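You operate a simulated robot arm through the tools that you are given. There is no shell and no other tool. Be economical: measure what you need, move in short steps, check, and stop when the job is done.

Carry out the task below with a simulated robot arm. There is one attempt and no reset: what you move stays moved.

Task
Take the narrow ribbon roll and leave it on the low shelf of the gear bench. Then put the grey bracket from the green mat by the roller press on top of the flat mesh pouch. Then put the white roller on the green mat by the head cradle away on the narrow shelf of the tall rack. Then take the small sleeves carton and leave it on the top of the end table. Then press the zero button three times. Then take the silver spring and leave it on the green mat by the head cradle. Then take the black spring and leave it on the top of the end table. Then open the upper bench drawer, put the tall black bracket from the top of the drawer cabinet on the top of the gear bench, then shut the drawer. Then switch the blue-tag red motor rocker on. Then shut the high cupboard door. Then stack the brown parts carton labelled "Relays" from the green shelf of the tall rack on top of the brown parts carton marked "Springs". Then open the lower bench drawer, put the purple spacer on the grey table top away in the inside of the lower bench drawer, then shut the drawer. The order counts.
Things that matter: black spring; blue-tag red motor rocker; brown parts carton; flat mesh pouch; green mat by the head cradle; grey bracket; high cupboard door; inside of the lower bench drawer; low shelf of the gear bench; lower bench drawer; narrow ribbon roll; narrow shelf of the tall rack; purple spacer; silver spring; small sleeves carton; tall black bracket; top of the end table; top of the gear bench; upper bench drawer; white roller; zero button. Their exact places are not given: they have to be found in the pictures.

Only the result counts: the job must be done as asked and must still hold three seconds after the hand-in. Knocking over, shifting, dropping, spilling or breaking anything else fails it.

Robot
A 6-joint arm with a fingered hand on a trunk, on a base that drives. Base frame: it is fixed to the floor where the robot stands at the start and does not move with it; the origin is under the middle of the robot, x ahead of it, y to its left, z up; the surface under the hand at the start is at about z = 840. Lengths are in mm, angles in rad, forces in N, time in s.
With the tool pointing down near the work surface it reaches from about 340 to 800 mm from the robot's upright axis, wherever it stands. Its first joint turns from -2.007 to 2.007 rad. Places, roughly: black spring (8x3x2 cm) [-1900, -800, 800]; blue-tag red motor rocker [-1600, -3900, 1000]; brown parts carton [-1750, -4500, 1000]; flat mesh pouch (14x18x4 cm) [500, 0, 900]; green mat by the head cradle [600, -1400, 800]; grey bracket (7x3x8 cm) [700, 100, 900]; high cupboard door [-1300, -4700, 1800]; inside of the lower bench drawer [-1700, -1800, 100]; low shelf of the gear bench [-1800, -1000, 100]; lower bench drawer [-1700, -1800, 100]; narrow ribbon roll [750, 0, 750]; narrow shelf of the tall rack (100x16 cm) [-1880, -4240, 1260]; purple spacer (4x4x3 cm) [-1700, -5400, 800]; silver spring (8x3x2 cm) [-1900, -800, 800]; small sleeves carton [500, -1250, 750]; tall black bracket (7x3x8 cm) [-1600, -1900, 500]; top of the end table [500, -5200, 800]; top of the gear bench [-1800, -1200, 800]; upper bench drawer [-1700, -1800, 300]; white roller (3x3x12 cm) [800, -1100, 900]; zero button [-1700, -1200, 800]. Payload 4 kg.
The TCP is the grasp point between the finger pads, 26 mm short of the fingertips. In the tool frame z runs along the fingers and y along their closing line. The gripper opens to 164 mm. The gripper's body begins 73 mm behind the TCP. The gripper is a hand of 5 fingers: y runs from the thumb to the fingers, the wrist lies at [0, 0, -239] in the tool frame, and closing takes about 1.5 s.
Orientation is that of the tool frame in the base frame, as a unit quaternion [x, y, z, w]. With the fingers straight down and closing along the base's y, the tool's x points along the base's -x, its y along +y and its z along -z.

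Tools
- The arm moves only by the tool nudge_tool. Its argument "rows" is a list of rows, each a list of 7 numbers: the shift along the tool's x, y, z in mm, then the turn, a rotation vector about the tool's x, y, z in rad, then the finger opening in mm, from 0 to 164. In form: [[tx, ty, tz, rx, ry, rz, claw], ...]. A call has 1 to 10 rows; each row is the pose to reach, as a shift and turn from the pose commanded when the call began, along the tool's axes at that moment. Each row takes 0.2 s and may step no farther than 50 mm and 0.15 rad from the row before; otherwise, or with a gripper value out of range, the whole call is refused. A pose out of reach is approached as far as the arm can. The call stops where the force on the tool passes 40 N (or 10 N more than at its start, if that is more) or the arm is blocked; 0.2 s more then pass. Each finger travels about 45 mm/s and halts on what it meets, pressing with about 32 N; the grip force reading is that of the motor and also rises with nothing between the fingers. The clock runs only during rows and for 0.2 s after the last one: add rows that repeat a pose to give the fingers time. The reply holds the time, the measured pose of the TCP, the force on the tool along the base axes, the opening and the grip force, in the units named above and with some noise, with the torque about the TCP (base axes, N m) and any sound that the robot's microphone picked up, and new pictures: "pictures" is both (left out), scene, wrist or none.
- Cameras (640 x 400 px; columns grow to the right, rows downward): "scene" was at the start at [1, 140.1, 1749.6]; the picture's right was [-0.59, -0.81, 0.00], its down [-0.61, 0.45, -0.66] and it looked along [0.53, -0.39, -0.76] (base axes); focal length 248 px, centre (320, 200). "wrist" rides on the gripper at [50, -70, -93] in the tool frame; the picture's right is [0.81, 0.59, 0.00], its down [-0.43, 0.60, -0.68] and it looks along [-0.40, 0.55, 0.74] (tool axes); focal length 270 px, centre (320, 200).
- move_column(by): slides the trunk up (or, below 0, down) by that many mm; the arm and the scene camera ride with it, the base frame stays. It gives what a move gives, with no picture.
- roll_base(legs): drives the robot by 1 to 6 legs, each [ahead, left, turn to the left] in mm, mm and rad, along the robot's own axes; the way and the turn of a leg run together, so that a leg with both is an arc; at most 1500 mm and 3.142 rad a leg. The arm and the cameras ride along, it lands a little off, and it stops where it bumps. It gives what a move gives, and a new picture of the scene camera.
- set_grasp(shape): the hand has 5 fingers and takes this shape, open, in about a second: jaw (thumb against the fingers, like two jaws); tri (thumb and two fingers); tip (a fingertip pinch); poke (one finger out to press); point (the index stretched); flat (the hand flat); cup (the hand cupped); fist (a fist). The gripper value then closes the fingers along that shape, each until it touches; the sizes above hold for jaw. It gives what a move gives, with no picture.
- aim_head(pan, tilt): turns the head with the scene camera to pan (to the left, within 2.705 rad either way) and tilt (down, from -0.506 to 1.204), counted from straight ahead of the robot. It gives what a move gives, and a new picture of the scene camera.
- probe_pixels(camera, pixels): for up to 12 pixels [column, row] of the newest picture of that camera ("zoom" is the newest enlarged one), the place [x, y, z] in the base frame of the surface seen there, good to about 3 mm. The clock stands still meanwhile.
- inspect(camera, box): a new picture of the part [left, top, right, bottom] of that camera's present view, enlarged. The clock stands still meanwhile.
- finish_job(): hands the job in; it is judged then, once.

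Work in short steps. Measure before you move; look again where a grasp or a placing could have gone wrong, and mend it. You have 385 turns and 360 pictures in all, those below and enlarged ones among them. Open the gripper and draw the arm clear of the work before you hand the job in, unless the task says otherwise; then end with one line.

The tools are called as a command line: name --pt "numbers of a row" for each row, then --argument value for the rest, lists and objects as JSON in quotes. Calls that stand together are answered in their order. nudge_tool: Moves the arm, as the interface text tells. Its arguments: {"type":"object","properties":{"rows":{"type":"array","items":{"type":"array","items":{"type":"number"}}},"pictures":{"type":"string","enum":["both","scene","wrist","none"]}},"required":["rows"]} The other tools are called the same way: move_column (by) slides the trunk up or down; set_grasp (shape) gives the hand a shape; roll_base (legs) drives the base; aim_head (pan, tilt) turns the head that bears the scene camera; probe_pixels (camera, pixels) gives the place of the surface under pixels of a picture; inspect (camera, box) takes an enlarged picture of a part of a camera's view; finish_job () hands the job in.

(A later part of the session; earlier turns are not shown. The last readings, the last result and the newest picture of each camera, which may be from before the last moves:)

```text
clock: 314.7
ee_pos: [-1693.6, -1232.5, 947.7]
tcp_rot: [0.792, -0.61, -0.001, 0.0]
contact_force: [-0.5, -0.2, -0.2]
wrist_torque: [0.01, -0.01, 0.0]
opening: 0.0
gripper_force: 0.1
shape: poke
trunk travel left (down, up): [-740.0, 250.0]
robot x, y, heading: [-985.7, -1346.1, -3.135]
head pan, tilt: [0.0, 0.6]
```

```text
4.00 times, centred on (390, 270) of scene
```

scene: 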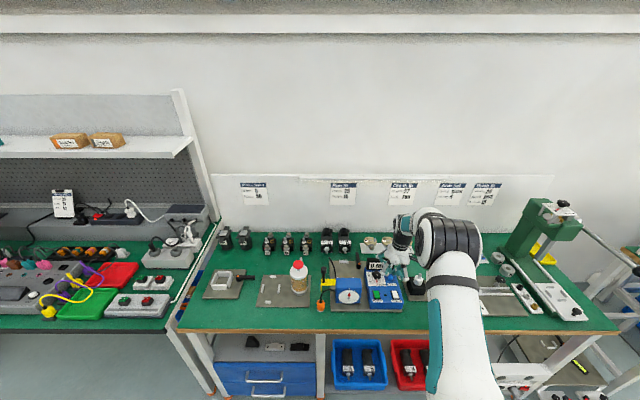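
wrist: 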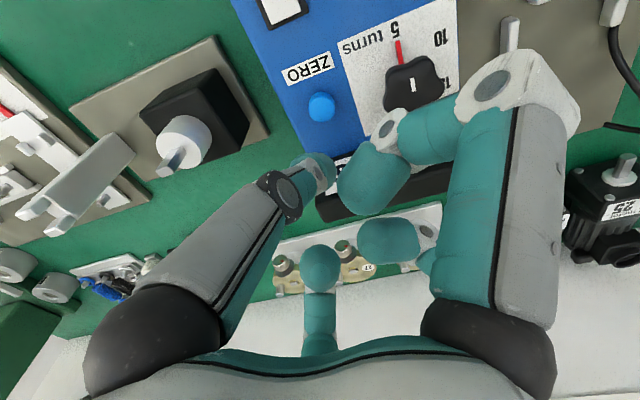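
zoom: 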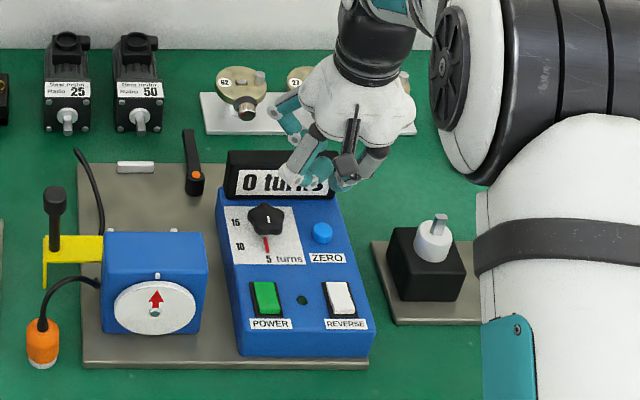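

Only the hand is over the display now. I turn 0.65 more so the protruding finger points to the free front-right of the panel.

nudge_tool --pt "0 0 0 0 0 0.15 164" --pt "0 0 0 0 0 0.3 164" --pt "0 0 0 0 0 0.45 164" --pt "0 0 0 0 0 0.6 164" --pt "0 0 0 0 0 0.65 164"

inspect --camera "scene" --box '[340, 220, 440, 320]'

```text
clock: 315.9
ee_pos: [-1693.0, -1231.5, 947.3]
tcp_rot: [-0.557, 0.831, 0.001, -0.001]
contact_force: [0.3, -0.9, -0.8]
wrist_torque: [-0.01, 0.01, 0.04]
opening: 0.0
gripper_force: 0.0
shape: poke
trunk travel left (down, up): [-740.0, 250.0]
robot x, y, heading: [-984.6, -1341.6, -3.138]
head pan, tilt: [0.0, 0.6]
```

scene: 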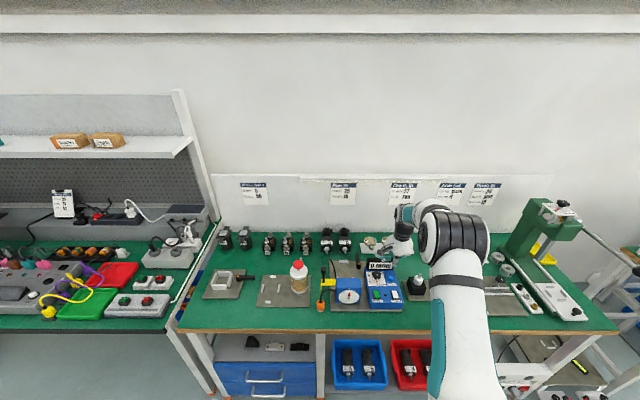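
wrist: 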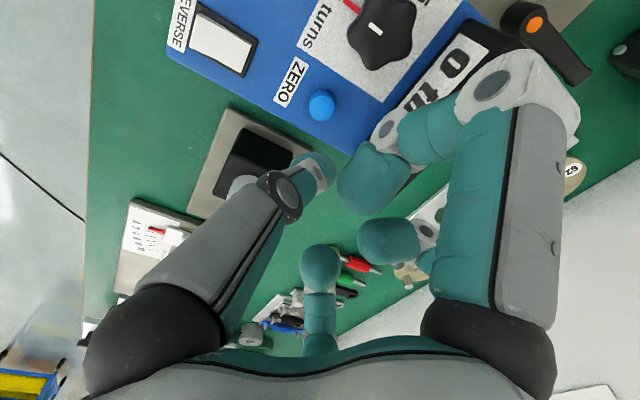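

```text
4.00 times, centred on (390, 270) of scene
```

zoom: 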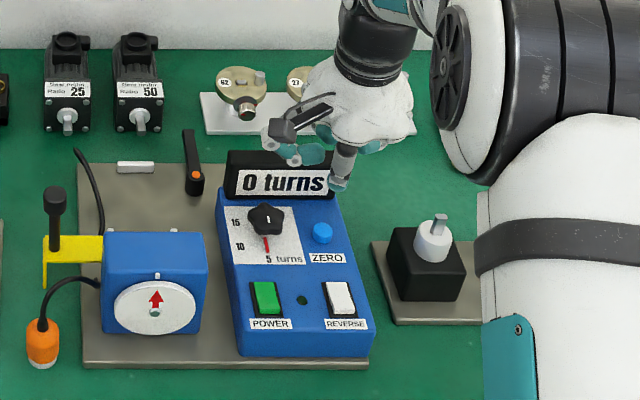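

I want the true 3-D layout of the hand in this shape, so I probe several of its parts in the wrist view.

probe_pixels --camera "wrist" --pixels '[[230, 225], [190, 270], [150, 320], [285, 195], [318, 168], [500, 90], [500, 200], [440, 130], [375, 175], [395, 240], [320, 265], [320, 320]]'

```text
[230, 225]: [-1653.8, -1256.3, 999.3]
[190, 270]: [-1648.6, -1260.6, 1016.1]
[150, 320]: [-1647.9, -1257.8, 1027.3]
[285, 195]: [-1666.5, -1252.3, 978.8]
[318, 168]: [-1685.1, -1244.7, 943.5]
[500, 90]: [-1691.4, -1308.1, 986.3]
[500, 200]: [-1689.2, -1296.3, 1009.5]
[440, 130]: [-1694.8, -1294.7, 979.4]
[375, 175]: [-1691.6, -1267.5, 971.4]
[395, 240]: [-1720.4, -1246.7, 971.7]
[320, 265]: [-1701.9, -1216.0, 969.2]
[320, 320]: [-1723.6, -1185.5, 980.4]
```

Other fingers sit only 20–30 mm above the TCP. I probe the display's top height and position.

probe_pixels --camera "scene" --pixels '[[370, 259], [368, 262], [372, 258.5], [393, 269], [367, 268], [390, 278], [376, 275], [410, 284]]'

```text
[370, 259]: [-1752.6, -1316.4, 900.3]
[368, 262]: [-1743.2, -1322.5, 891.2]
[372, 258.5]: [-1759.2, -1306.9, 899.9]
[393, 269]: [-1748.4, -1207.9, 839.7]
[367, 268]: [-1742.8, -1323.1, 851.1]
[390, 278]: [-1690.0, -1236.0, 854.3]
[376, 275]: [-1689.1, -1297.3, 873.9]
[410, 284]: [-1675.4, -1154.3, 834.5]
```

The display top is at z 900 only beyond x=-1743; with the present yaw the fingers clear it. I descend and press gently in small steps.

nudge_tool --pt "0 0 40 0 0 0 164" --pt "0 0 60 0 0 0 164" --pt "0 0 66 0 0 0 164" --pt "0 0 70 0 0 0 164" --pt "0 0 73 0 0 0 164" --pictures "wrist"

```text
clock: 317.0
ee_pos: [-1700.3, -1232.6, 886.9]
tcp_rot: [-0.558, 0.83, 0.008, -0.009]
contact_force: [-0.3, -1.4, 23.9]
wrist_torque: [-0.25, 0.96, 0.09]
opening: 0.2
gripper_force: 0.0
shape: poke
trunk travel left (down, up): [-740.0, 250.0]
robot x, y, heading: [-991.1, -1338.1, -3.13]
head pan, tilt: [0.0, 0.6]
stopped in row 5: the force on the tool passed its limit at 43 N (the readings are from after the stop); the commanded pose is now the measured one
```

wrist: 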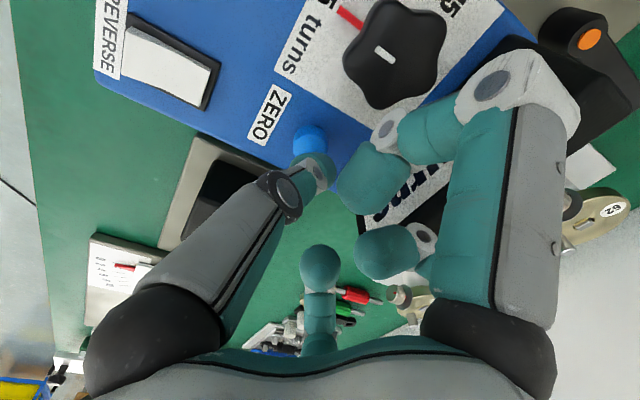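

Again the display was touched, by another finger. The free side of this hand shape is the thumb side, so I rise and turn back 3.5 rad so the thumb side faces the display.

nudge_tool --pt "0 0 -45 0 0 0 164" --pt "0 0 -80 0 0 -0.15 164" --pt "0 0 -80 0 0 -0.3 164" --pt "0 0 -80 0 0 -0.45 164" --pt "0 0 -80 0 0 -0.6 164" --pt "0 0 -80 0 0 -0.75 164" --pt "0 0 -80 0 0 -0.9 164" --pt "0 0 -80 0 0 -1.05 164" --pt "0 0 -80 0 0 -1.2 164" --pt "0 0 -80 0 0 -1.35 164" --pictures "none"

nudge_tool --pt "0 0 0 0 0 -0.15 164" --pt "0 0 0 0 0 -0.3 164" --pt "0 0 0 0 0 -0.45 164" --pt "0 0 0 0 0 -0.6 164" --pt "0 0 0 0 0 -0.75 164" --pt "0 0 0 0 0 -0.9 164" --pt "0 0 0 0 0 -1.05 164" --pt "0 0 0 0 0 -1.2 164" --pt "0 0 0 0 0 -1.35 164" --pt "0 0 0 0 0 -1.5 164" --pictures "none"

nudge_tool --pt "0 0 0 0 0 -0.15 164" --pt "0 0 0 0 0 -0.3 164" --pt "0 0 0 0 0 -0.45 164" --pt "0 0 0 0 0 -0.6 164" --pt "0 0 0 0 0 -0.67 164"

```text
clock: 319.2
ee_pos: [-1696.3, -1231.8, 963.2]
tcp_rot: [0.955, -0.298, -0.008, 0.001]
contact_force: [0.0, 0.2, 0.5]
wrist_torque: [0.02, -0.03, -0.02]
opening: 0.0
gripper_force: 0.1
shape: poke
trunk travel left (down, up): [-740.0, 250.0]
robot x, y, heading: [-988.9, -1339.2, -3.136]
head pan, tilt: [0.0, 0.6]
```

```text
clock: 321.4
ee_pos: [-1698.9, -1232.3, 961.7]
tcp_rot: [0.902, 0.433, -0.006, -0.005]
contact_force: [-0.1, -0.3, 0.2]
wrist_torque: [0.01, -0.03, -0.02]
opening: 0.1
gripper_force: 0.0
shape: poke
trunk travel left (down, up): [-740.0, 250.0]
robot x, y, heading: [-986.0, -1339.8, -3.138]
head pan, tilt: [0.0, 0.6]
```

```text
clock: 322.6
ee_pos: [-1692.0, -1282.7, 956.3]
tcp_rot: [0.754, 0.656, 0.018, -0.034]
contact_force: [0.2, 1.4, -0.2]
wrist_torque: [-0.02, 0.0, 0.0]
opening: 0.3
gripper_force: 0.2
shape: poke
out of reach, approached as far as the arm can: row 3, 4, 5
trunk travel left (down, up): [-740.0, 250.0]
robot x, y, heading: [-991.4, -1341.8, -3.14]
head pan, tilt: [0.0, 0.6]
```

scene: 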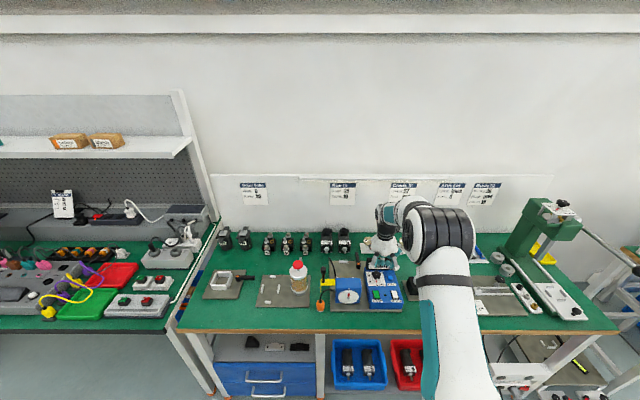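
wrist: 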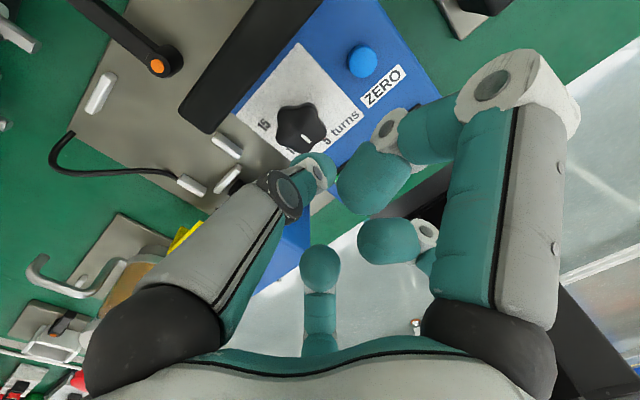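

A wrist-joint limit stops the turn. Shifting the base to the right changes the arm's azimuth and frees that joint, so I raise the hand and slide the base 240 mm right.

nudge_tool --pt "0 0 -50 0 0 0 164" --pt "0 0 -100 0 0 0 164" --pictures "none"

roll_base --legs '[[0, -250, 0]]'

```text
clock: 323.2
ee_pos: [-1686.7, -1291.3, 1059.4]
tcp_rot: [0.755, 0.654, 0.018, -0.036]
contact_force: [1.1, 0.2, 0.9]
wrist_torque: [0.01, 0.01, 0.03]
opening: 0.0
gripper_force: 0.1
shape: poke
trunk travel left (down, up): [-740.0, 250.0]
robot x, y, heading: [-992.9, -1340.4, -3.14]
head pan, tilt: [0.0, 0.6]
```

```text
clock: 325.0
ee_pos: [-1689.2, -1036.1, 1058.0]
tcp_rot: [0.756, 0.653, 0.017, -0.035]
contact_force: [-0.6, -0.2, 0.0]
wrist_torque: [-0.03, 0.02, 0.01]
opening: 0.0
gripper_force: 0.0
shape: poke
trunk travel left (down, up): [-740.0, 250.0]
robot x, y, heading: [-989.5, -1088.1, -3.141]
head pan, tilt: [0.0, 0.6]
```

scene: 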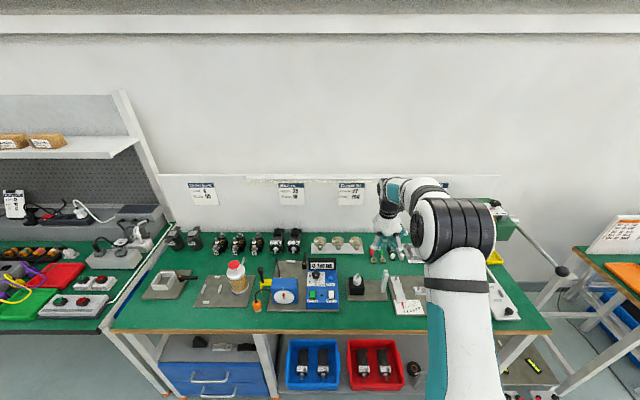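

I correct the small tilt, set the yaw and bring the tip back above the button.

nudge_tool --pt "-40 5 -3 -0.031 -0.071 0 164" --pt "-80 10 -6 -0.031 -0.071 -0.1 164" --pt "-120 15 -9 -0.031 -0.071 -0.2 164" --pt "-160 20 -12 -0.031 -0.071 -0.23 164" --pt "-194 25 -15 -0.031 -0.071 -0.23 164"

```text
clock: 326.2
ee_pos: [-1692.2, -1229.5, 1056.7]
tcp_rot: [0.676, 0.737, 0.006, 0.001]
contact_force: [-0.5, 0.2, -0.9]
wrist_torque: [-0.03, 0.01, -0.03]
opening: 0.2
gripper_force: 0.1
shape: poke
out of reach, approached as far as the arm can: row 3, 4
trunk travel left (down, up): [-740.0, 250.0]
robot x, y, heading: [-988.7, -1090.4, -3.136]
head pan, tilt: [0.0, 0.6]
```

scene: 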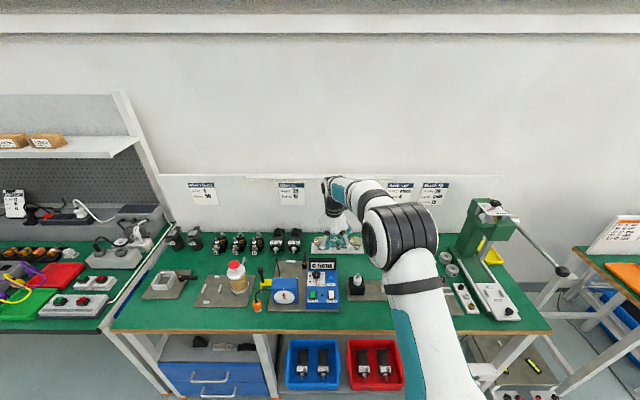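
wrist: 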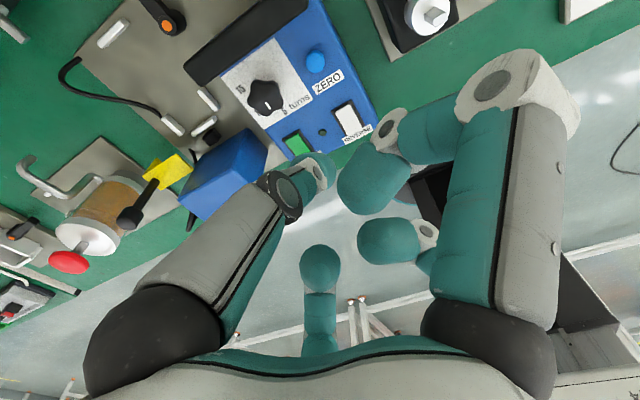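

Now the thumb side faces the display. I descend to about 10 mm above the button.

nudge_tool --pt "-2 0 45 0 0 0 164" --pt "-2 0 90 0 0 0 164" --pt "-2 0 135 0 0 0 164" --pt "-2 0 162 0 0 0 164" --pictures "wrist"

```text
clock: 327.2
ee_pos: [-1691.6, -1236.0, 896.4]
tcp_rot: [0.677, 0.736, 0.005, 0.003]
contact_force: [1.0, -0.3, 0.2]
wrist_torque: [0.01, 0.01, -0.02]
opening: 0.0
gripper_force: 0.0
shape: poke
trunk travel left (down, up): [-740.0, 250.0]
robot x, y, heading: [-989.3, -1088.7, -3.139]
head pan, tilt: [0.0, 0.6]
```

wrist: 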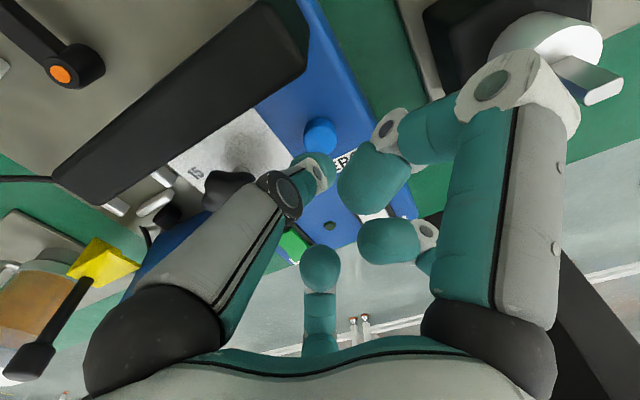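

I check the height of the white crank peg near the right finger before pressing.

probe_pixels --camera "wrist" --pixels '[[550, 35], [600, 80], [520, 30], [318, 132], [320, 120], [500, 90], [440, 130]]'

```text
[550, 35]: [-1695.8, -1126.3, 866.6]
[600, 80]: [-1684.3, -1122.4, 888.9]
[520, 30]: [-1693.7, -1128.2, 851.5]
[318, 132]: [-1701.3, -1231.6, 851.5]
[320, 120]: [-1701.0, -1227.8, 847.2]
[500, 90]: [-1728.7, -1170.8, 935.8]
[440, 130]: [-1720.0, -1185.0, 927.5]
```

Clear. I shift 4 mm to the button and press in small steps.

nudge_tool --pt "4 0 10 0 0 0 164" --pt "4 0 16 0 0 0 164" --pt "4 0 19 0 0 0 164" --pt "4 0 22 0 0 0 164" --pictures "none"

```text
clock: 328.2
ee_pos: [-1690.0, -1229.9, 874.3]
tcp_rot: [0.677, 0.736, 0.004, 0.002]
contact_force: [0.8, -0.2, 2.6]
wrist_torque: [0.0, 0.05, 0.0]
opening: 0.0
gripper_force: 0.1
shape: poke
trunk travel left (down, up): [-740.0, 250.0]
robot x, y, heading: [-986.8, -1094.0, -3.137]
head pan, tilt: [0.0, 0.6]
heard: click
```

A click was heard: first press. I lift 15 mm and press a second time.

nudge_tool --pt "0 0 -8 0 0 0 164" --pt "0 0 -15 0 0 0 164" --pt "0 0 -15 0 0 0 164" --pictures "none"

nudge_tool --pt "0 0 8 0 0 0 164" --pt "0 0 13 0 0 0 164" --pt "0 0 15 0 0 0 164" --pt "0 0 15 0 0 0 164" --pictures "none"

```text
clock: 329.0
ee_pos: [-1691.7, -1231.0, 889.7]
tcp_rot: [0.677, 0.736, 0.006, 0.002]
contact_force: [1.3, -0.1, 0.2]
wrist_torque: [0.0, -0.03, -0.01]
opening: 0.0
gripper_force: 0.3
shape: poke
trunk travel left (down, up): [-740.0, 250.0]
robot x, y, heading: [-987.9, -1091.1, -3.136]
head pan, tilt: [0.0, 0.6]
```

```text
clock: 330.0
ee_pos: [-1690.4, -1229.6, 874.9]
tcp_rot: [0.677, 0.736, 0.005, 0.002]
contact_force: [0.7, -0.1, 1.8]
wrist_torque: [0.01, -0.02, 0.01]
opening: 0.0
gripper_force: 0.2
shape: poke
trunk travel left (down, up): [-740.0, 250.0]
robot x, y, heading: [-988.2, -1090.7, -3.136]
head pan, tilt: [0.0, 0.6]
heard: click
```

Second click heard. I lift and press a third time.

nudge_tool --pt "0 0 -8 0 0 0 164" --pt "0 0 -15 0 0 0 164" --pt "0 0 -15 0 0 0 164" --pictures "none"

nudge_tool --pt "0 0 8 0 0 0 164" --pt "0 0 13 0 0 0 164" --pt "0 0 15 0 0 0 164" --pt "0 0 15 0 0 0 164" --pictures "none"

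nudge_tool --pt "0 0 -20 0 0 0 164" --pt "0 0 -60 0 0 0 164" --pt "0 0 -100 0 0 0 164" --pt "0 0 -140 0 0 0 164" --pt "0 0 -170 0 0 0 164"

```text
clock: 330.8
ee_pos: [-1691.8, -1230.6, 889.7]
tcp_rot: [0.677, 0.736, 0.005, 0.003]
contact_force: [-0.7, 0.1, 0.3]
wrist_torque: [-0.02, -0.01, 0.03]
opening: 0.1
gripper_force: 0.0
shape: poke
trunk travel left (down, up): [-740.0, 250.0]
robot x, y, heading: [-990.6, -1089.9, -3.141]
head pan, tilt: [0.0, 0.6]
```

```text
clock: 331.8
ee_pos: [-1690.6, -1230.8, 874.4]
tcp_rot: [0.677, 0.736, 0.005, 0.002]
contact_force: [-0.9, 0.1, 2.8]
wrist_torque: [-0.07, 0.01, 0.02]
opening: 0.0
gripper_force: 0.0
shape: poke
trunk travel left (down, up): [-740.0, 250.0]
robot x, y, heading: [-991.4, -1089.6, -3.139]
head pan, tilt: [0.0, 0.6]
heard: click
```

```text
clock: 333.0
ee_pos: [-1696.0, -1228.1, 1043.5]
tcp_rot: [0.677, 0.736, 0.006, 0.002]
contact_force: [0.4, 0.1, 0.1]
wrist_torque: [-0.01, 0.02, 0.0]
opening: 0.0
gripper_force: 0.1
shape: poke
trunk travel left (down, up): [-740.0, 250.0]
robot x, y, heading: [-991.3, -1089.6, -3.139]
head pan, tilt: [0.0, 0.6]
```

scene: 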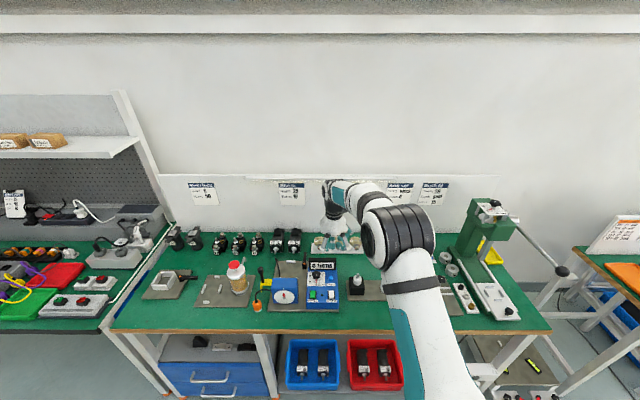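
wrist: 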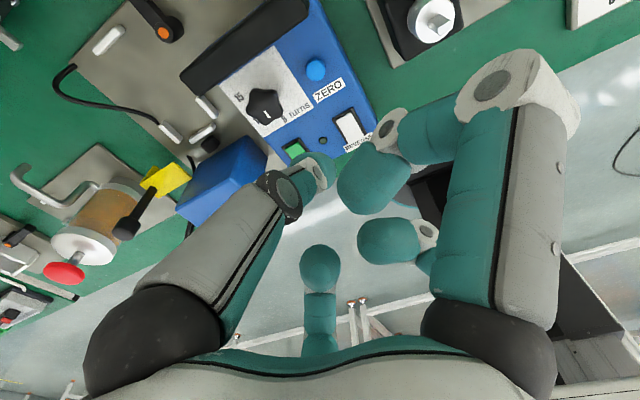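

Three clicks done. Next the silver spring near (-1900,-800): I set the jaw shape and enlarge the right side of the bench.

set_grasp --shape "jaw"

inspect --camera "scene" --box '[370, 190, 530, 310]'

```text
clock: 333.9
ee_pos: [-1697.2, -1229.7, 1042.5]
tcp_rot: [0.677, 0.736, 0.006, 0.002]
contact_force: [-0.5, 0.2, -0.1]
wrist_torque: [0.0, 0.01, 0.02]
opening: 163.9
gripper_force: 0.0
shape: jaw
trunk travel left (down, up): [-740.0, 250.0]
robot x, y, heading: [-989.1, -1095.0, -3.136]
head pan, tilt: [0.0, 0.6]
```

```text
3.33 times, centred on (450, 250) of scene
```

zoom: 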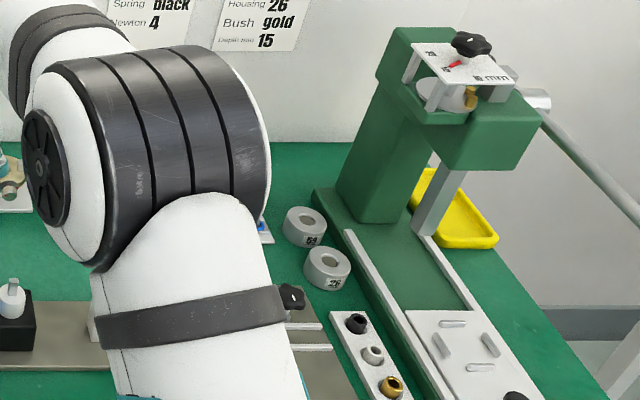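

The arm hides the middle. I retract and return the hand to neutral.

nudge_tool --pt "0 40 -20 0 0 0.15 164" --pt "0 80 -40 0 0 0.3 164" --pt "0 120 -60 0 0 0.45 164" --pt "0 160 -60 0 0 0.6 164" --pt "0 190 -60 0 0 0.75 164" --pt "0 200 -60 0 0 0.9 164" --pt "0 200 -60 0 0 1.05 164" --pt "0 200 -60 0 0 1.2 164" --pt "0 200 -60 0 0 1.35 164" --pt "0 200 -60 0 0 1.5 164"

inspect --camera "scene" --box '[340, 190, 520, 310]'

```text
clock: 336.1
ee_pos: [-1495.1, -1214.0, 1106.6]
tcp_rot: [0.997, 0.077, 0.005, -0.003]
contact_force: [0.0, -0.3, -0.7]
wrist_torque: [-0.03, 0.0, -0.01]
opening: 163.8
gripper_force: 0.0
shape: jaw
trunk travel left (down, up): [-740.0, 250.0]
robot x, y, heading: [-993.0, -1087.6, -3.141]
head pan, tilt: [0.0, 0.6]
```

scene: 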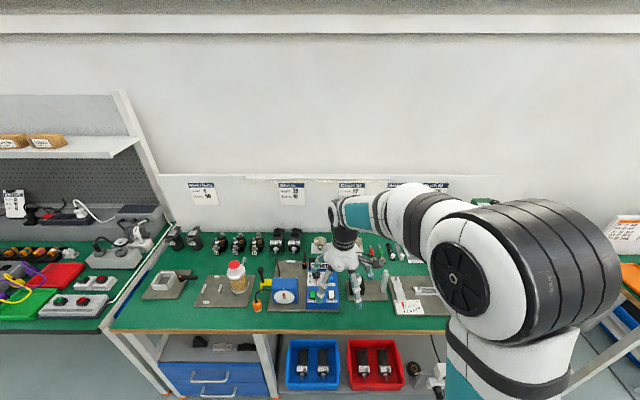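
wrist: 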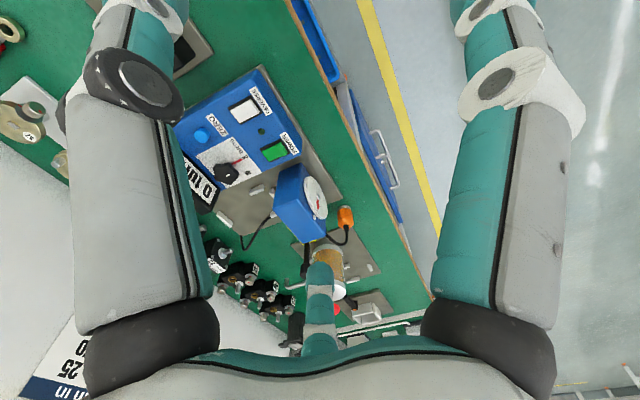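

```text
3.33 times, centred on (430, 250) of scene
```

zoom: 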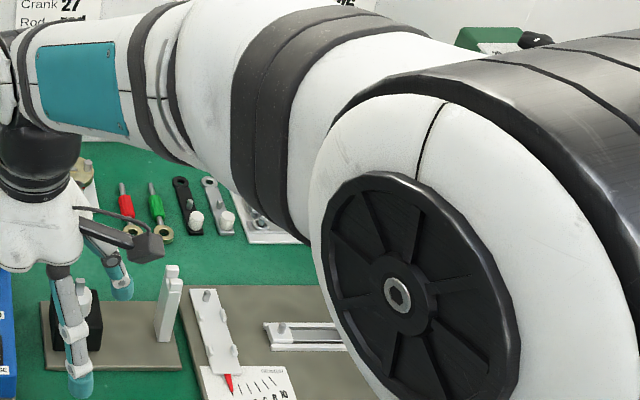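

The springs' plate is behind the elbow. I slide the base right 300 mm and look again.

roll_base --legs '[[-60, -300, 0]]'

aim_head --pan -0.1 --tilt 0.75

```text
clock: 338.1
ee_pos: [-1434.8, -920.5, 1106.9]
tcp_rot: [0.997, 0.081, 0.006, -0.002]
contact_force: [0.1, 0.7, 0.0]
wrist_torque: [-0.03, 0.03, 0.0]
opening: 164.1
gripper_force: 0.1
shape: jaw
trunk travel left (down, up): [-740.0, 250.0]
robot x, y, heading: [-926.7, -791.5, -3.134]
head pan, tilt: [0.0, 0.6]
```

scene: 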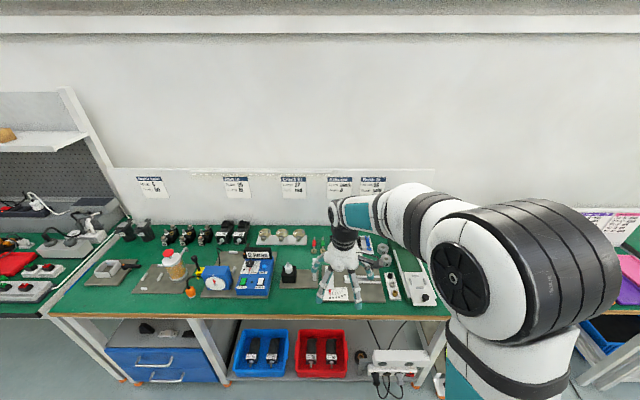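

```text
clock: 338.9
ee_pos: [-1435.0, -921.1, 1105.8]
tcp_rot: [0.997, 0.081, 0.004, -0.002]
contact_force: [0.6, 0.6, -0.9]
wrist_torque: [-0.01, 0.05, 0.02]
opening: 163.9
gripper_force: 0.1
shape: jaw
trunk travel left (down, up): [-740.0, 250.0]
robot x, y, heading: [-930.3, -792.2, -3.133]
head pan, tilt: [-0.099, 0.75]
```

scene: 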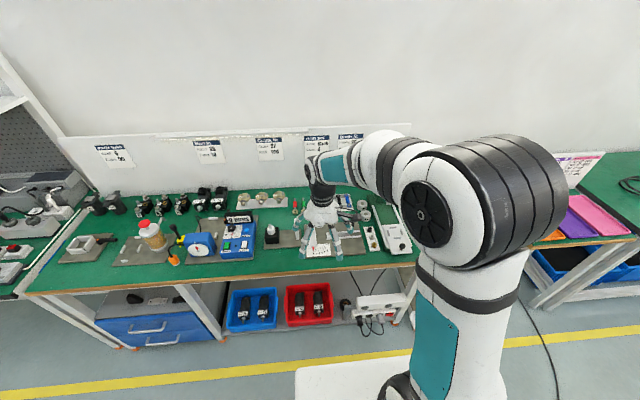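

inspect --camera "scene" --box '[270, 160, 430, 280]'

```text
3.33 times, centred on (350, 220) of scene
```

zoom: 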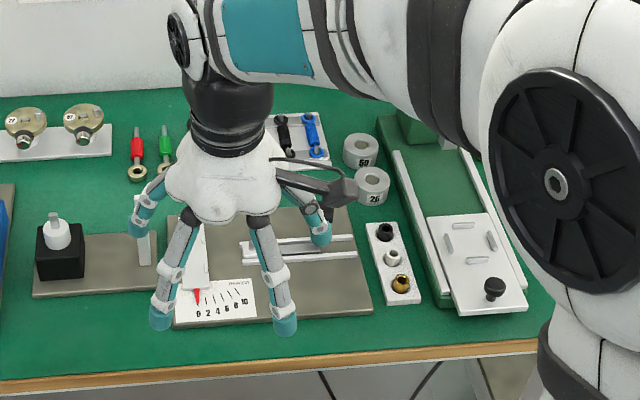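

The springs' white plate is at zoom (300,135), partly hidden by the wrist. I move the hand left 200 mm to expose it.

nudge_tool --pt "0 50 0 0 0 0 164" --pt "0 100 0 0 0 0 164" --pt "0 150 0 0 0 0 164" --pt "0 200 0 0 0 0 164" --pictures "none"

inspect --camera "scene" --box '[290, 160, 410, 250]'

```text
clock: 339.9
ee_pos: [-1401.0, -1116.6, 1103.6]
tcp_rot: [0.997, 0.079, 0.005, -0.003]
contact_force: [-0.2, -0.7, 0.8]
wrist_torque: [0.0, 0.01, -0.05]
opening: 164.1
gripper_force: 0.0
shape: jaw
trunk travel left (down, up): [-740.0, 250.0]
robot x, y, heading: [-930.2, -796.0, -3.134]
head pan, tilt: [-0.099, 0.75]
```

```text
4.44 times, centred on (350, 205) of scene
```

zoom: 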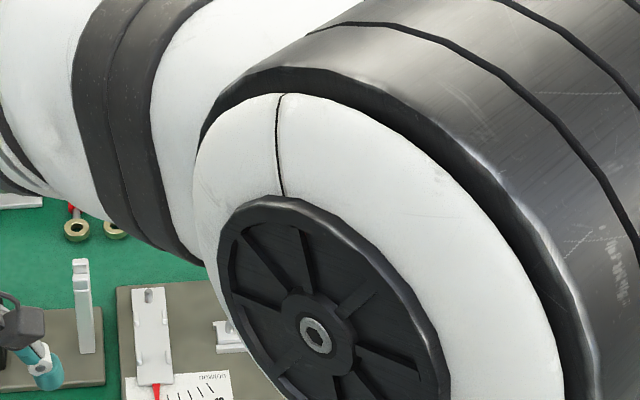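

The elbow hides it now; moving the hand to the right instead.

nudge_tool --pt "0 -50 0 0 0 0 164" --pt "0 -100 0 0 0 0 164" --pt "0 -150 0 0 0 0 164" --pt "0 -200 0 0 0 0 164" --pt "0 -250 0 0 0 0 164" --pt "0 -300 0 0 0 0 164" --pt "0 -350 0 0 0 0 164" --pt "0 -400 0 0 0 0 164" --pictures "wrist"

inspect --camera "scene" --box '[290, 160, 410, 250]'

```text
clock: 341.6
ee_pos: [-1469.5, -720.6, 1108.7]
tcp_rot: [0.997, 0.081, 0.005, -0.001]
contact_force: [0.8, -0.2, 0.1]
wrist_torque: [-0.01, -0.02, -0.05]
opening: 164.1
gripper_force: 0.0
shape: jaw
trunk travel left (down, up): [-740.0, 250.0]
robot x, y, heading: [-932.6, -792.9, -3.133]
head pan, tilt: [-0.099, 0.75]
```

wrist: 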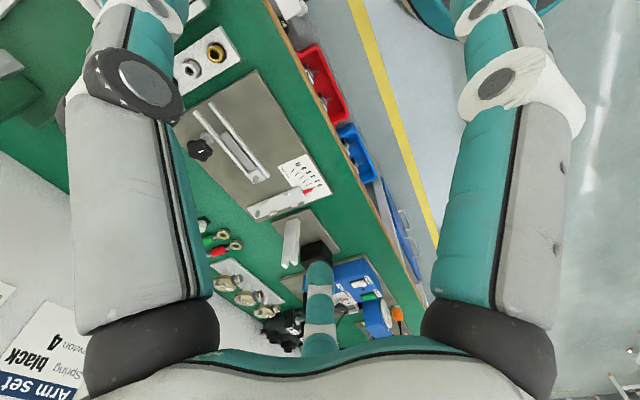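

```text
4.44 times, centred on (350, 205) of scene
```

zoom: 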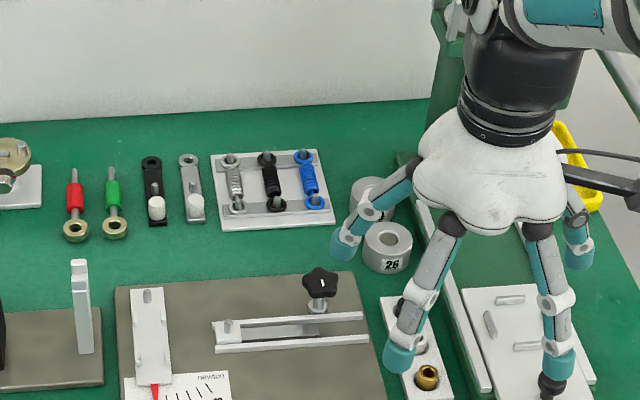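

The springs lie on a white plate: silver (235,183), black (270,180), blue (308,178) in the zoom. I probe them.

probe_pixels --camera "zoom" --pixels '[[230, 160], [234, 178], [237, 205], [267, 158], [271, 180], [276, 205], [303, 156], [309, 178], [252, 185], [252, 162], [255, 215], [234, 170]]'

```text
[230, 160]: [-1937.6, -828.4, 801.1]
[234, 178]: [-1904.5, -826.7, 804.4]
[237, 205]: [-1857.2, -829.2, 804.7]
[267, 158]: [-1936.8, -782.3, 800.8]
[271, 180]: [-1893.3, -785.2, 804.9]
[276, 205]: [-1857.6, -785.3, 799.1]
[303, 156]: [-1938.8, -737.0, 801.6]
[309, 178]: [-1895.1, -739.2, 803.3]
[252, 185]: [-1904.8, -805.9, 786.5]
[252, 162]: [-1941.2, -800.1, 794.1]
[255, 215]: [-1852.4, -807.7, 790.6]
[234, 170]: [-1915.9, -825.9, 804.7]
```

The coils are ~18 mm thick, 43 mm apart, running along x, centre x≈-1897. I try the fingertip pinch shape for such a narrow grip and look at it.

set_grasp --shape "tip"

nudge_tool --pt "0 0 0 0 0 0 80" --pt "0 0 0 0 0 0 50" --pt "0 0 0 0 0 0 50" --pt "0 0 0 0 0 0 50" --pt "0 0 0 0 0 0 50"

```text
clock: 342.6
ee_pos: [-1468.9, -722.5, 1108.9]
tcp_rot: [0.997, 0.08, 0.006, -0.002]
contact_force: [0.0, 0.8, 0.0]
wrist_torque: [0.0, 0.0, -0.01]
opening: 164.1
gripper_force: 0.0
shape: tip
trunk travel left (down, up): [-740.0, 250.0]
robot x, y, heading: [-928.0, -793.5, -3.135]
head pan, tilt: [-0.099, 0.75]
```

```text
clock: 343.8
ee_pos: [-1468.3, -723.3, 1110.2]
tcp_rot: [0.997, 0.08, 0.005, -0.002]
contact_force: [0.2, 0.1, -1.0]
wrist_torque: [-0.01, 0.0, -0.04]
opening: 59.4
gripper_force: 0.0
shape: tip
trunk travel left (down, up): [-740.0, 250.0]
robot x, y, heading: [-933.0, -798.4, -3.136]
head pan, tilt: [-0.099, 0.75]
```

scene: 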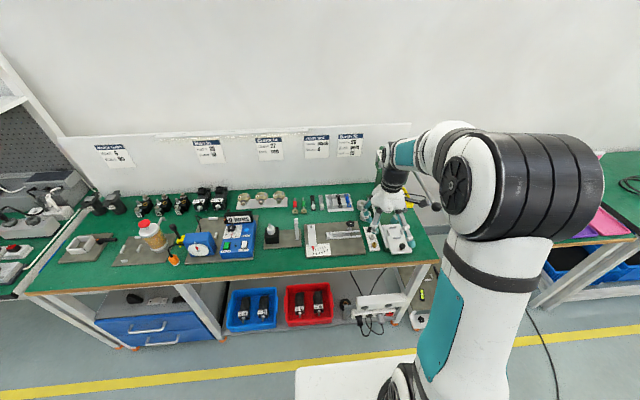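
wrist: 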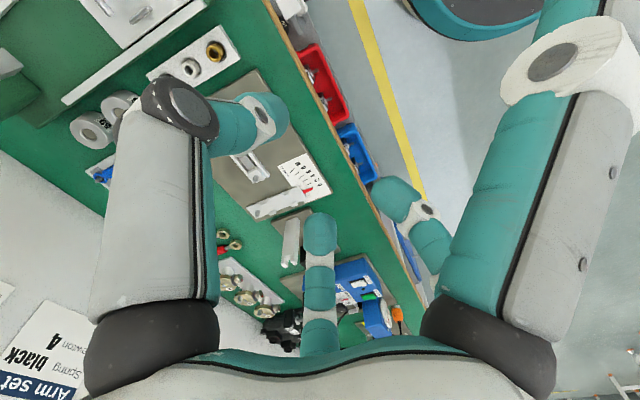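

The right finger stays stretched while others pinch. I close to 10 here in free air to see where the pinch point lies.

nudge_tool --pt "0 0 0 0 0 0 15" --pt "0 0 0 0 0 0 15" --pt "0 0 0 0 0 0 15" --pt "0 0 0 0 0 0 15" --pt "0 0 0 0 0 0 15" --pictures "wrist"

inspect --camera "scene" --box '[350, 160, 450, 260]'

```text
clock: 344.9
ee_pos: [-1468.7, -721.6, 1111.3]
tcp_rot: [0.997, 0.08, 0.004, -0.002]
contact_force: [0.1, -0.7, -0.4]
wrist_torque: [-0.05, 0.02, 0.0]
opening: 15.1
gripper_force: 0.1
shape: tip
trunk travel left (down, up): [-740.0, 250.0]
robot x, y, heading: [-932.9, -792.8, -3.133]
head pan, tilt: [-0.099, 0.75]
```

wrist: 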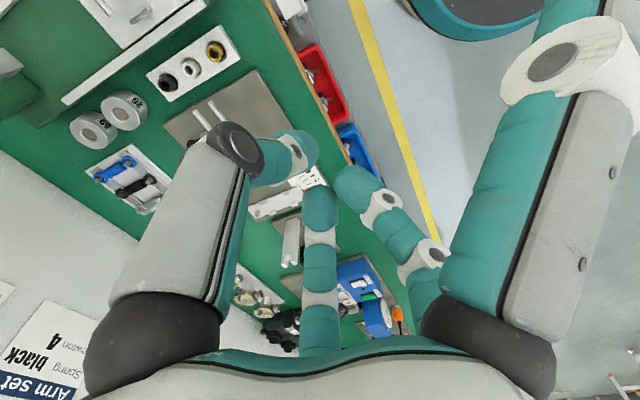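

```text
4.00 times, centred on (400, 210) of scene
```

zoom: 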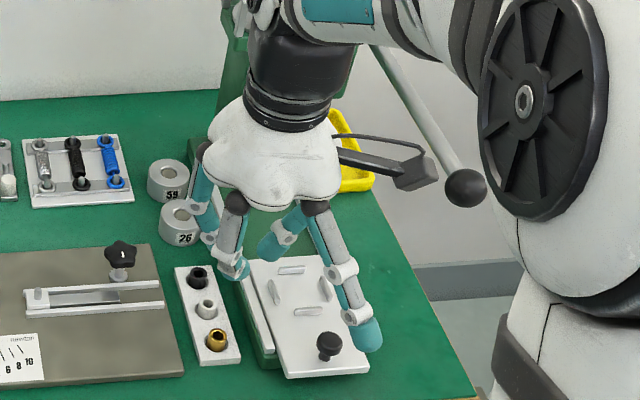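

Tip leaves outer fingers stretched. I try "tri" and look.

set_grasp --shape "tri"

nudge_tool --pt "0 0 0 0 0 0 100" --pt "0 0 0 0 0 0 50" --pt "0 0 0 0 0 0 36" --pt "0 0 0 0 0 0 36" --pt "0 0 0 0 0 0 36" --pt "0 0 0 0 0 0 36" --pt "0 0 0 0 0 0 36" --pt "0 0 0 0 0 0 36" --pictures "wrist"

inspect --camera "scene" --box '[350, 160, 450, 260]'

```text
clock: 345.9
ee_pos: [-1468.9, -721.5, 1109.1]
tcp_rot: [0.997, 0.08, 0.005, -0.002]
contact_force: [0.1, 0.0, -0.3]
wrist_torque: [-0.01, -0.02, 0.01]
opening: 163.8
gripper_force: 0.0
shape: tri
trunk travel left (down, up): [-740.0, 250.0]
robot x, y, heading: [-932.4, -794.7, -3.138]
head pan, tilt: [-0.099, 0.75]
```

```text
clock: 347.6
ee_pos: [-1468.8, -721.3, 1110.3]
tcp_rot: [0.997, 0.079, 0.005, -0.002]
contact_force: [0.1, -1.0, 0.0]
wrist_torque: [0.01, 0.0, -0.02]
opening: 36.5
gripper_force: 0.0
shape: tri
trunk travel left (down, up): [-740.0, 250.0]
robot x, y, heading: [-932.9, -797.5, -3.133]
head pan, tilt: [-0.099, 0.75]
```

wrist: 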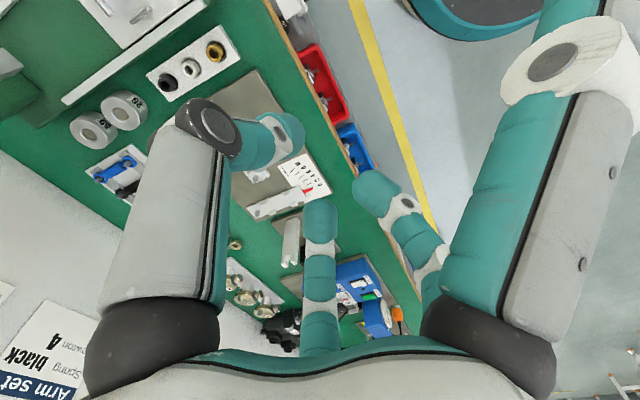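

```text
4.00 times, centred on (400, 210) of scene
```

zoom: 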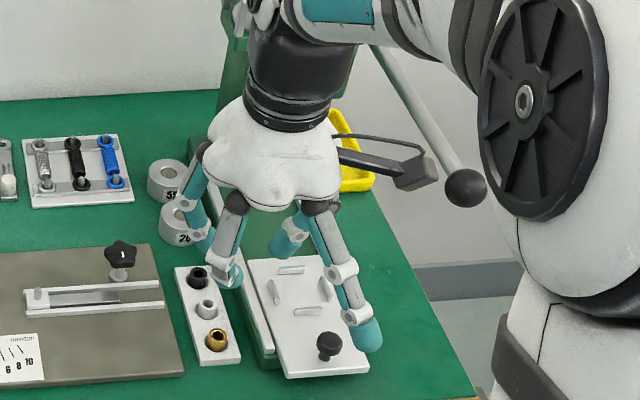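

Not better. I go back to jaw, close to 36 in the air and probe the fingertip positions.

set_grasp --shape "jaw"

nudge_tool --pt "0 0 0 0 0 0 100" --pt "0 0 0 0 0 0 50" --pt "0 0 0 0 0 0 36" --pt "0 0 0 0 0 0 36" --pt "0 0 0 0 0 0 36" --pt "0 0 0 0 0 0 36" --pt "0 0 0 0 0 0 36" --pt "0 0 0 0 0 0 36" --pictures "wrist"

inspect --camera "wrist" --box '[220, 80, 460, 260]'

```text
clock: 348.6
ee_pos: [-1469.7, -722.0, 1109.0]
tcp_rot: [0.997, 0.08, 0.005, -0.001]
contact_force: [0.5, -0.1, 0.7]
wrist_torque: [0.03, 0.01, 0.0]
opening: 163.8
gripper_force: 0.0
shape: jaw
trunk travel left (down, up): [-740.0, 250.0]
robot x, y, heading: [-932.1, -797.0, -3.134]
head pan, tilt: [-0.099, 0.75]
```

```text
clock: 350.4
ee_pos: [-1468.8, -722.9, 1109.9]
tcp_rot: [0.997, 0.08, 0.005, -0.002]
contact_force: [-0.3, -0.4, -0.4]
wrist_torque: [0.04, -0.03, -0.02]
opening: 36.5
gripper_force: 0.1
shape: jaw
trunk travel left (down, up): [-740.0, 250.0]
robot x, y, heading: [-933.2, -794.0, -3.129]
head pan, tilt: [-0.099, 0.75]
```

wrist: 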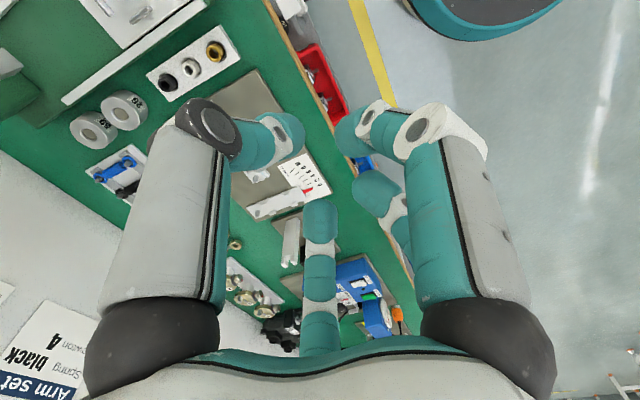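

```text
2.22 times, centred on (340, 170) of wrist
```

zoom: 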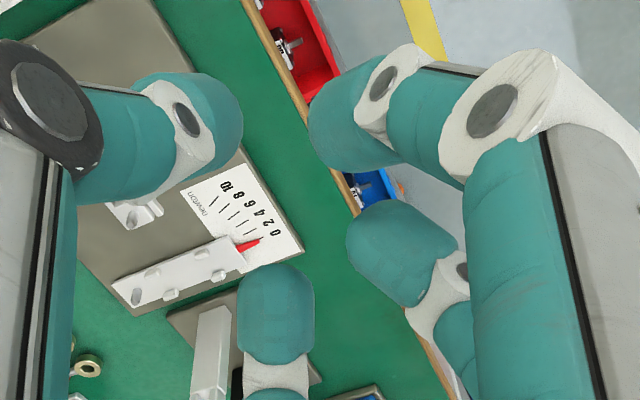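

probe_pixels --camera "wrist" --pixels '[[290, 140], [302, 135], [260, 150], [375, 115], [345, 130], [350, 145], [375, 185], [360, 190], [380, 210], [320, 210], [320, 225], [335, 210]]'

```text
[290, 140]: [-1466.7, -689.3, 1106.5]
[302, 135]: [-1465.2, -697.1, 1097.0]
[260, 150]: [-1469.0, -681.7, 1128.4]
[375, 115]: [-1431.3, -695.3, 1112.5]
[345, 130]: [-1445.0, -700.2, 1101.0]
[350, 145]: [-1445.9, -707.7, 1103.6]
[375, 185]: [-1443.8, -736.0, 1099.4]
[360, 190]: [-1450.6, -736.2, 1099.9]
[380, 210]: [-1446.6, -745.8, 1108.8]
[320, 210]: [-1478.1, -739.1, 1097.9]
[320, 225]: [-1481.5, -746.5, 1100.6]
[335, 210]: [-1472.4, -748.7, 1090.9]
```

In jaw the two finger rows can straddle a spring with ~40 mm opening. I align yaw, move the hand to y≈-828 away from the press, then drive forward 215.

nudge_tool --pt "0 40 -20 0 0 0.1 40" --pt "0 80 -40 0 0 0.16 40" --pt "0 106 -50 0 0 0.16 40" --pictures "none"

roll_base --legs '[[215, 0, 0]]'

nudge_tool --pt "-40 0 0 0 0 0 40" --pt "-80 0 0 0 0 0 40" --pt "-120 0 0 0 0 0 40"

```text
clock: 351.1
ee_pos: [-1450.6, -829.0, 1158.0]
tcp_rot: [1.0, 0.0, 0.004, -0.003]
contact_force: [0.0, 0.6, 0.5]
wrist_torque: [0.01, -0.02, -0.03]
opening: 39.8
gripper_force: 0.0
shape: jaw
trunk travel left (down, up): [-740.0, 250.0]
robot x, y, heading: [-928.7, -796.6, -3.134]
head pan, tilt: [-0.099, 0.75]
```

```text
clock: 352.8
ee_pos: [-1668.6, -834.7, 1157.0]
tcp_rot: [1.0, 0.003, 0.005, -0.002]
contact_force: [-0.6, -0.5, 0.4]
wrist_torque: [0.01, -0.01, 0.01]
opening: 39.7
gripper_force: 0.0
shape: jaw
trunk travel left (down, up): [-740.0, 250.0]
robot x, y, heading: [-1151.1, -799.5, -3.126]
head pan, tilt: [-0.099, 0.75]
```

scene: 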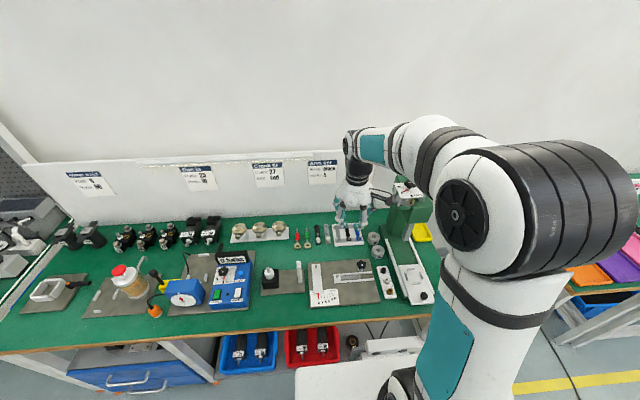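

```text
clock: 353.6
ee_pos: [-1788.7, -835.5, 1153.9]
tcp_rot: [1.0, 0.003, 0.006, -0.003]
contact_force: [-0.7, -0.5, -0.3]
wrist_torque: [-0.02, -0.01, 0.01]
opening: 39.6
gripper_force: 0.0
shape: jaw
trunk travel left (down, up): [-740.0, 250.0]
robot x, y, heading: [-1146.9, -798.4, -3.124]
head pan, tilt: [-0.099, 0.75]
```

scene: 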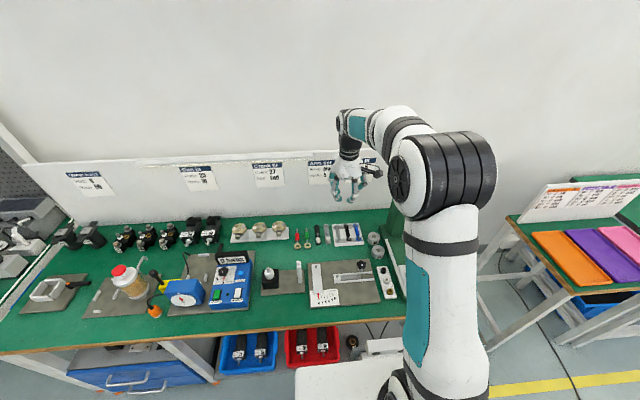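
wrist: 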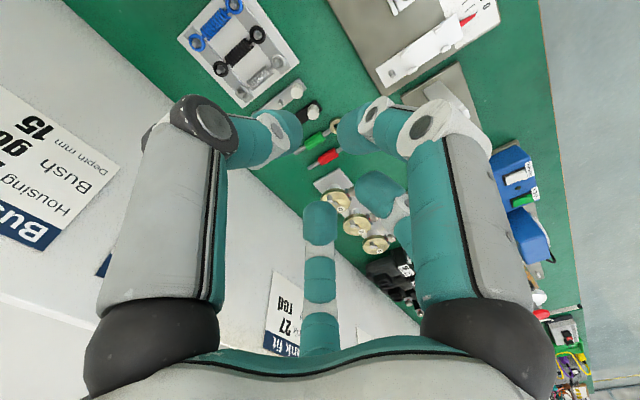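

I enlarge the spring plate in the wrist view and re-probe the silver spring precisely.

inspect --camera "wrist" --box '[170, 0, 310, 115]'

probe_pixels --camera "wrist" --pixels '[[263, 75], [270, 68], [255, 82], [279, 61], [248, 92], [240, 50], [222, 70], [257, 34], [238, 65]]'

```text
3.48 times, centred on (240, 58) of wrist
```

zoom: 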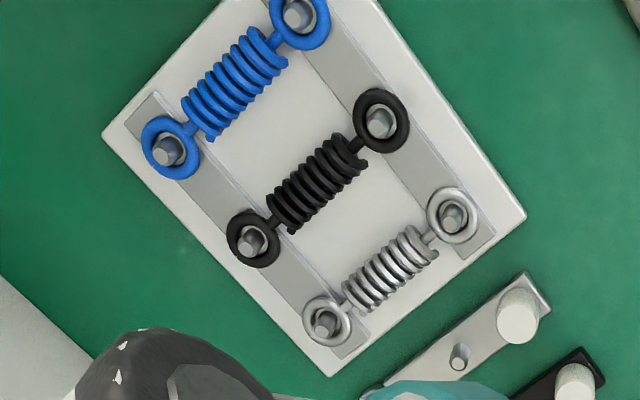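

```text
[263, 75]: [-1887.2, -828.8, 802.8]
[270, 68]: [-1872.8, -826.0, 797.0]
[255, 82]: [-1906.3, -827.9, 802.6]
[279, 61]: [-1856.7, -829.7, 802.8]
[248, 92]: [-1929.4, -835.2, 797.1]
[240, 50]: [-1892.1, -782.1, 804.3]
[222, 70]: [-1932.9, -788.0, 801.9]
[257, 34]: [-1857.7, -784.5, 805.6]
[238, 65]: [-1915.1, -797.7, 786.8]
```

Silver spring centre ≈ (-1896,-828), eyes on pegs at both ends. I move above it and descend to z≈860.

nudge_tool --pt "-40 -3 20 0 0 0 40" --pt "-80 -6 40 0 0 0 40" --pt "-111 -8 75 0 0 0 40" --pt "-111 -8 120 0 0 0 40" --pt "-111 -8 165 0 0 0 40" --pt "-111 -8 210 0 0 0 40" --pt "-111 -8 255 0 0 0 40" --pt "-111 -8 294 0 0 0 40" --pictures "wrist"

```text
clock: 355.4
ee_pos: [-1899.2, -824.6, 862.6]
tcp_rot: [1.0, 0.003, 0.005, -0.002]
contact_force: [-0.1, 0.5, 0.2]
wrist_torque: [0.0, -0.01, -0.01]
opening: 39.7
gripper_force: 0.1
shape: jaw
trunk travel left (down, up): [-740.0, 250.0]
robot x, y, heading: [-1149.8, -795.0, -3.123]
head pan, tilt: [-0.099, 0.75]
```

wrist: 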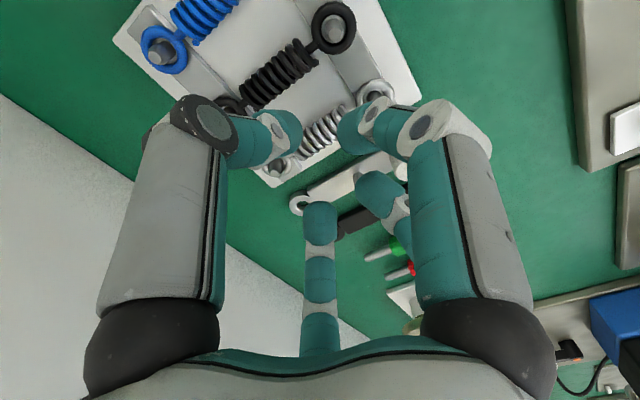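

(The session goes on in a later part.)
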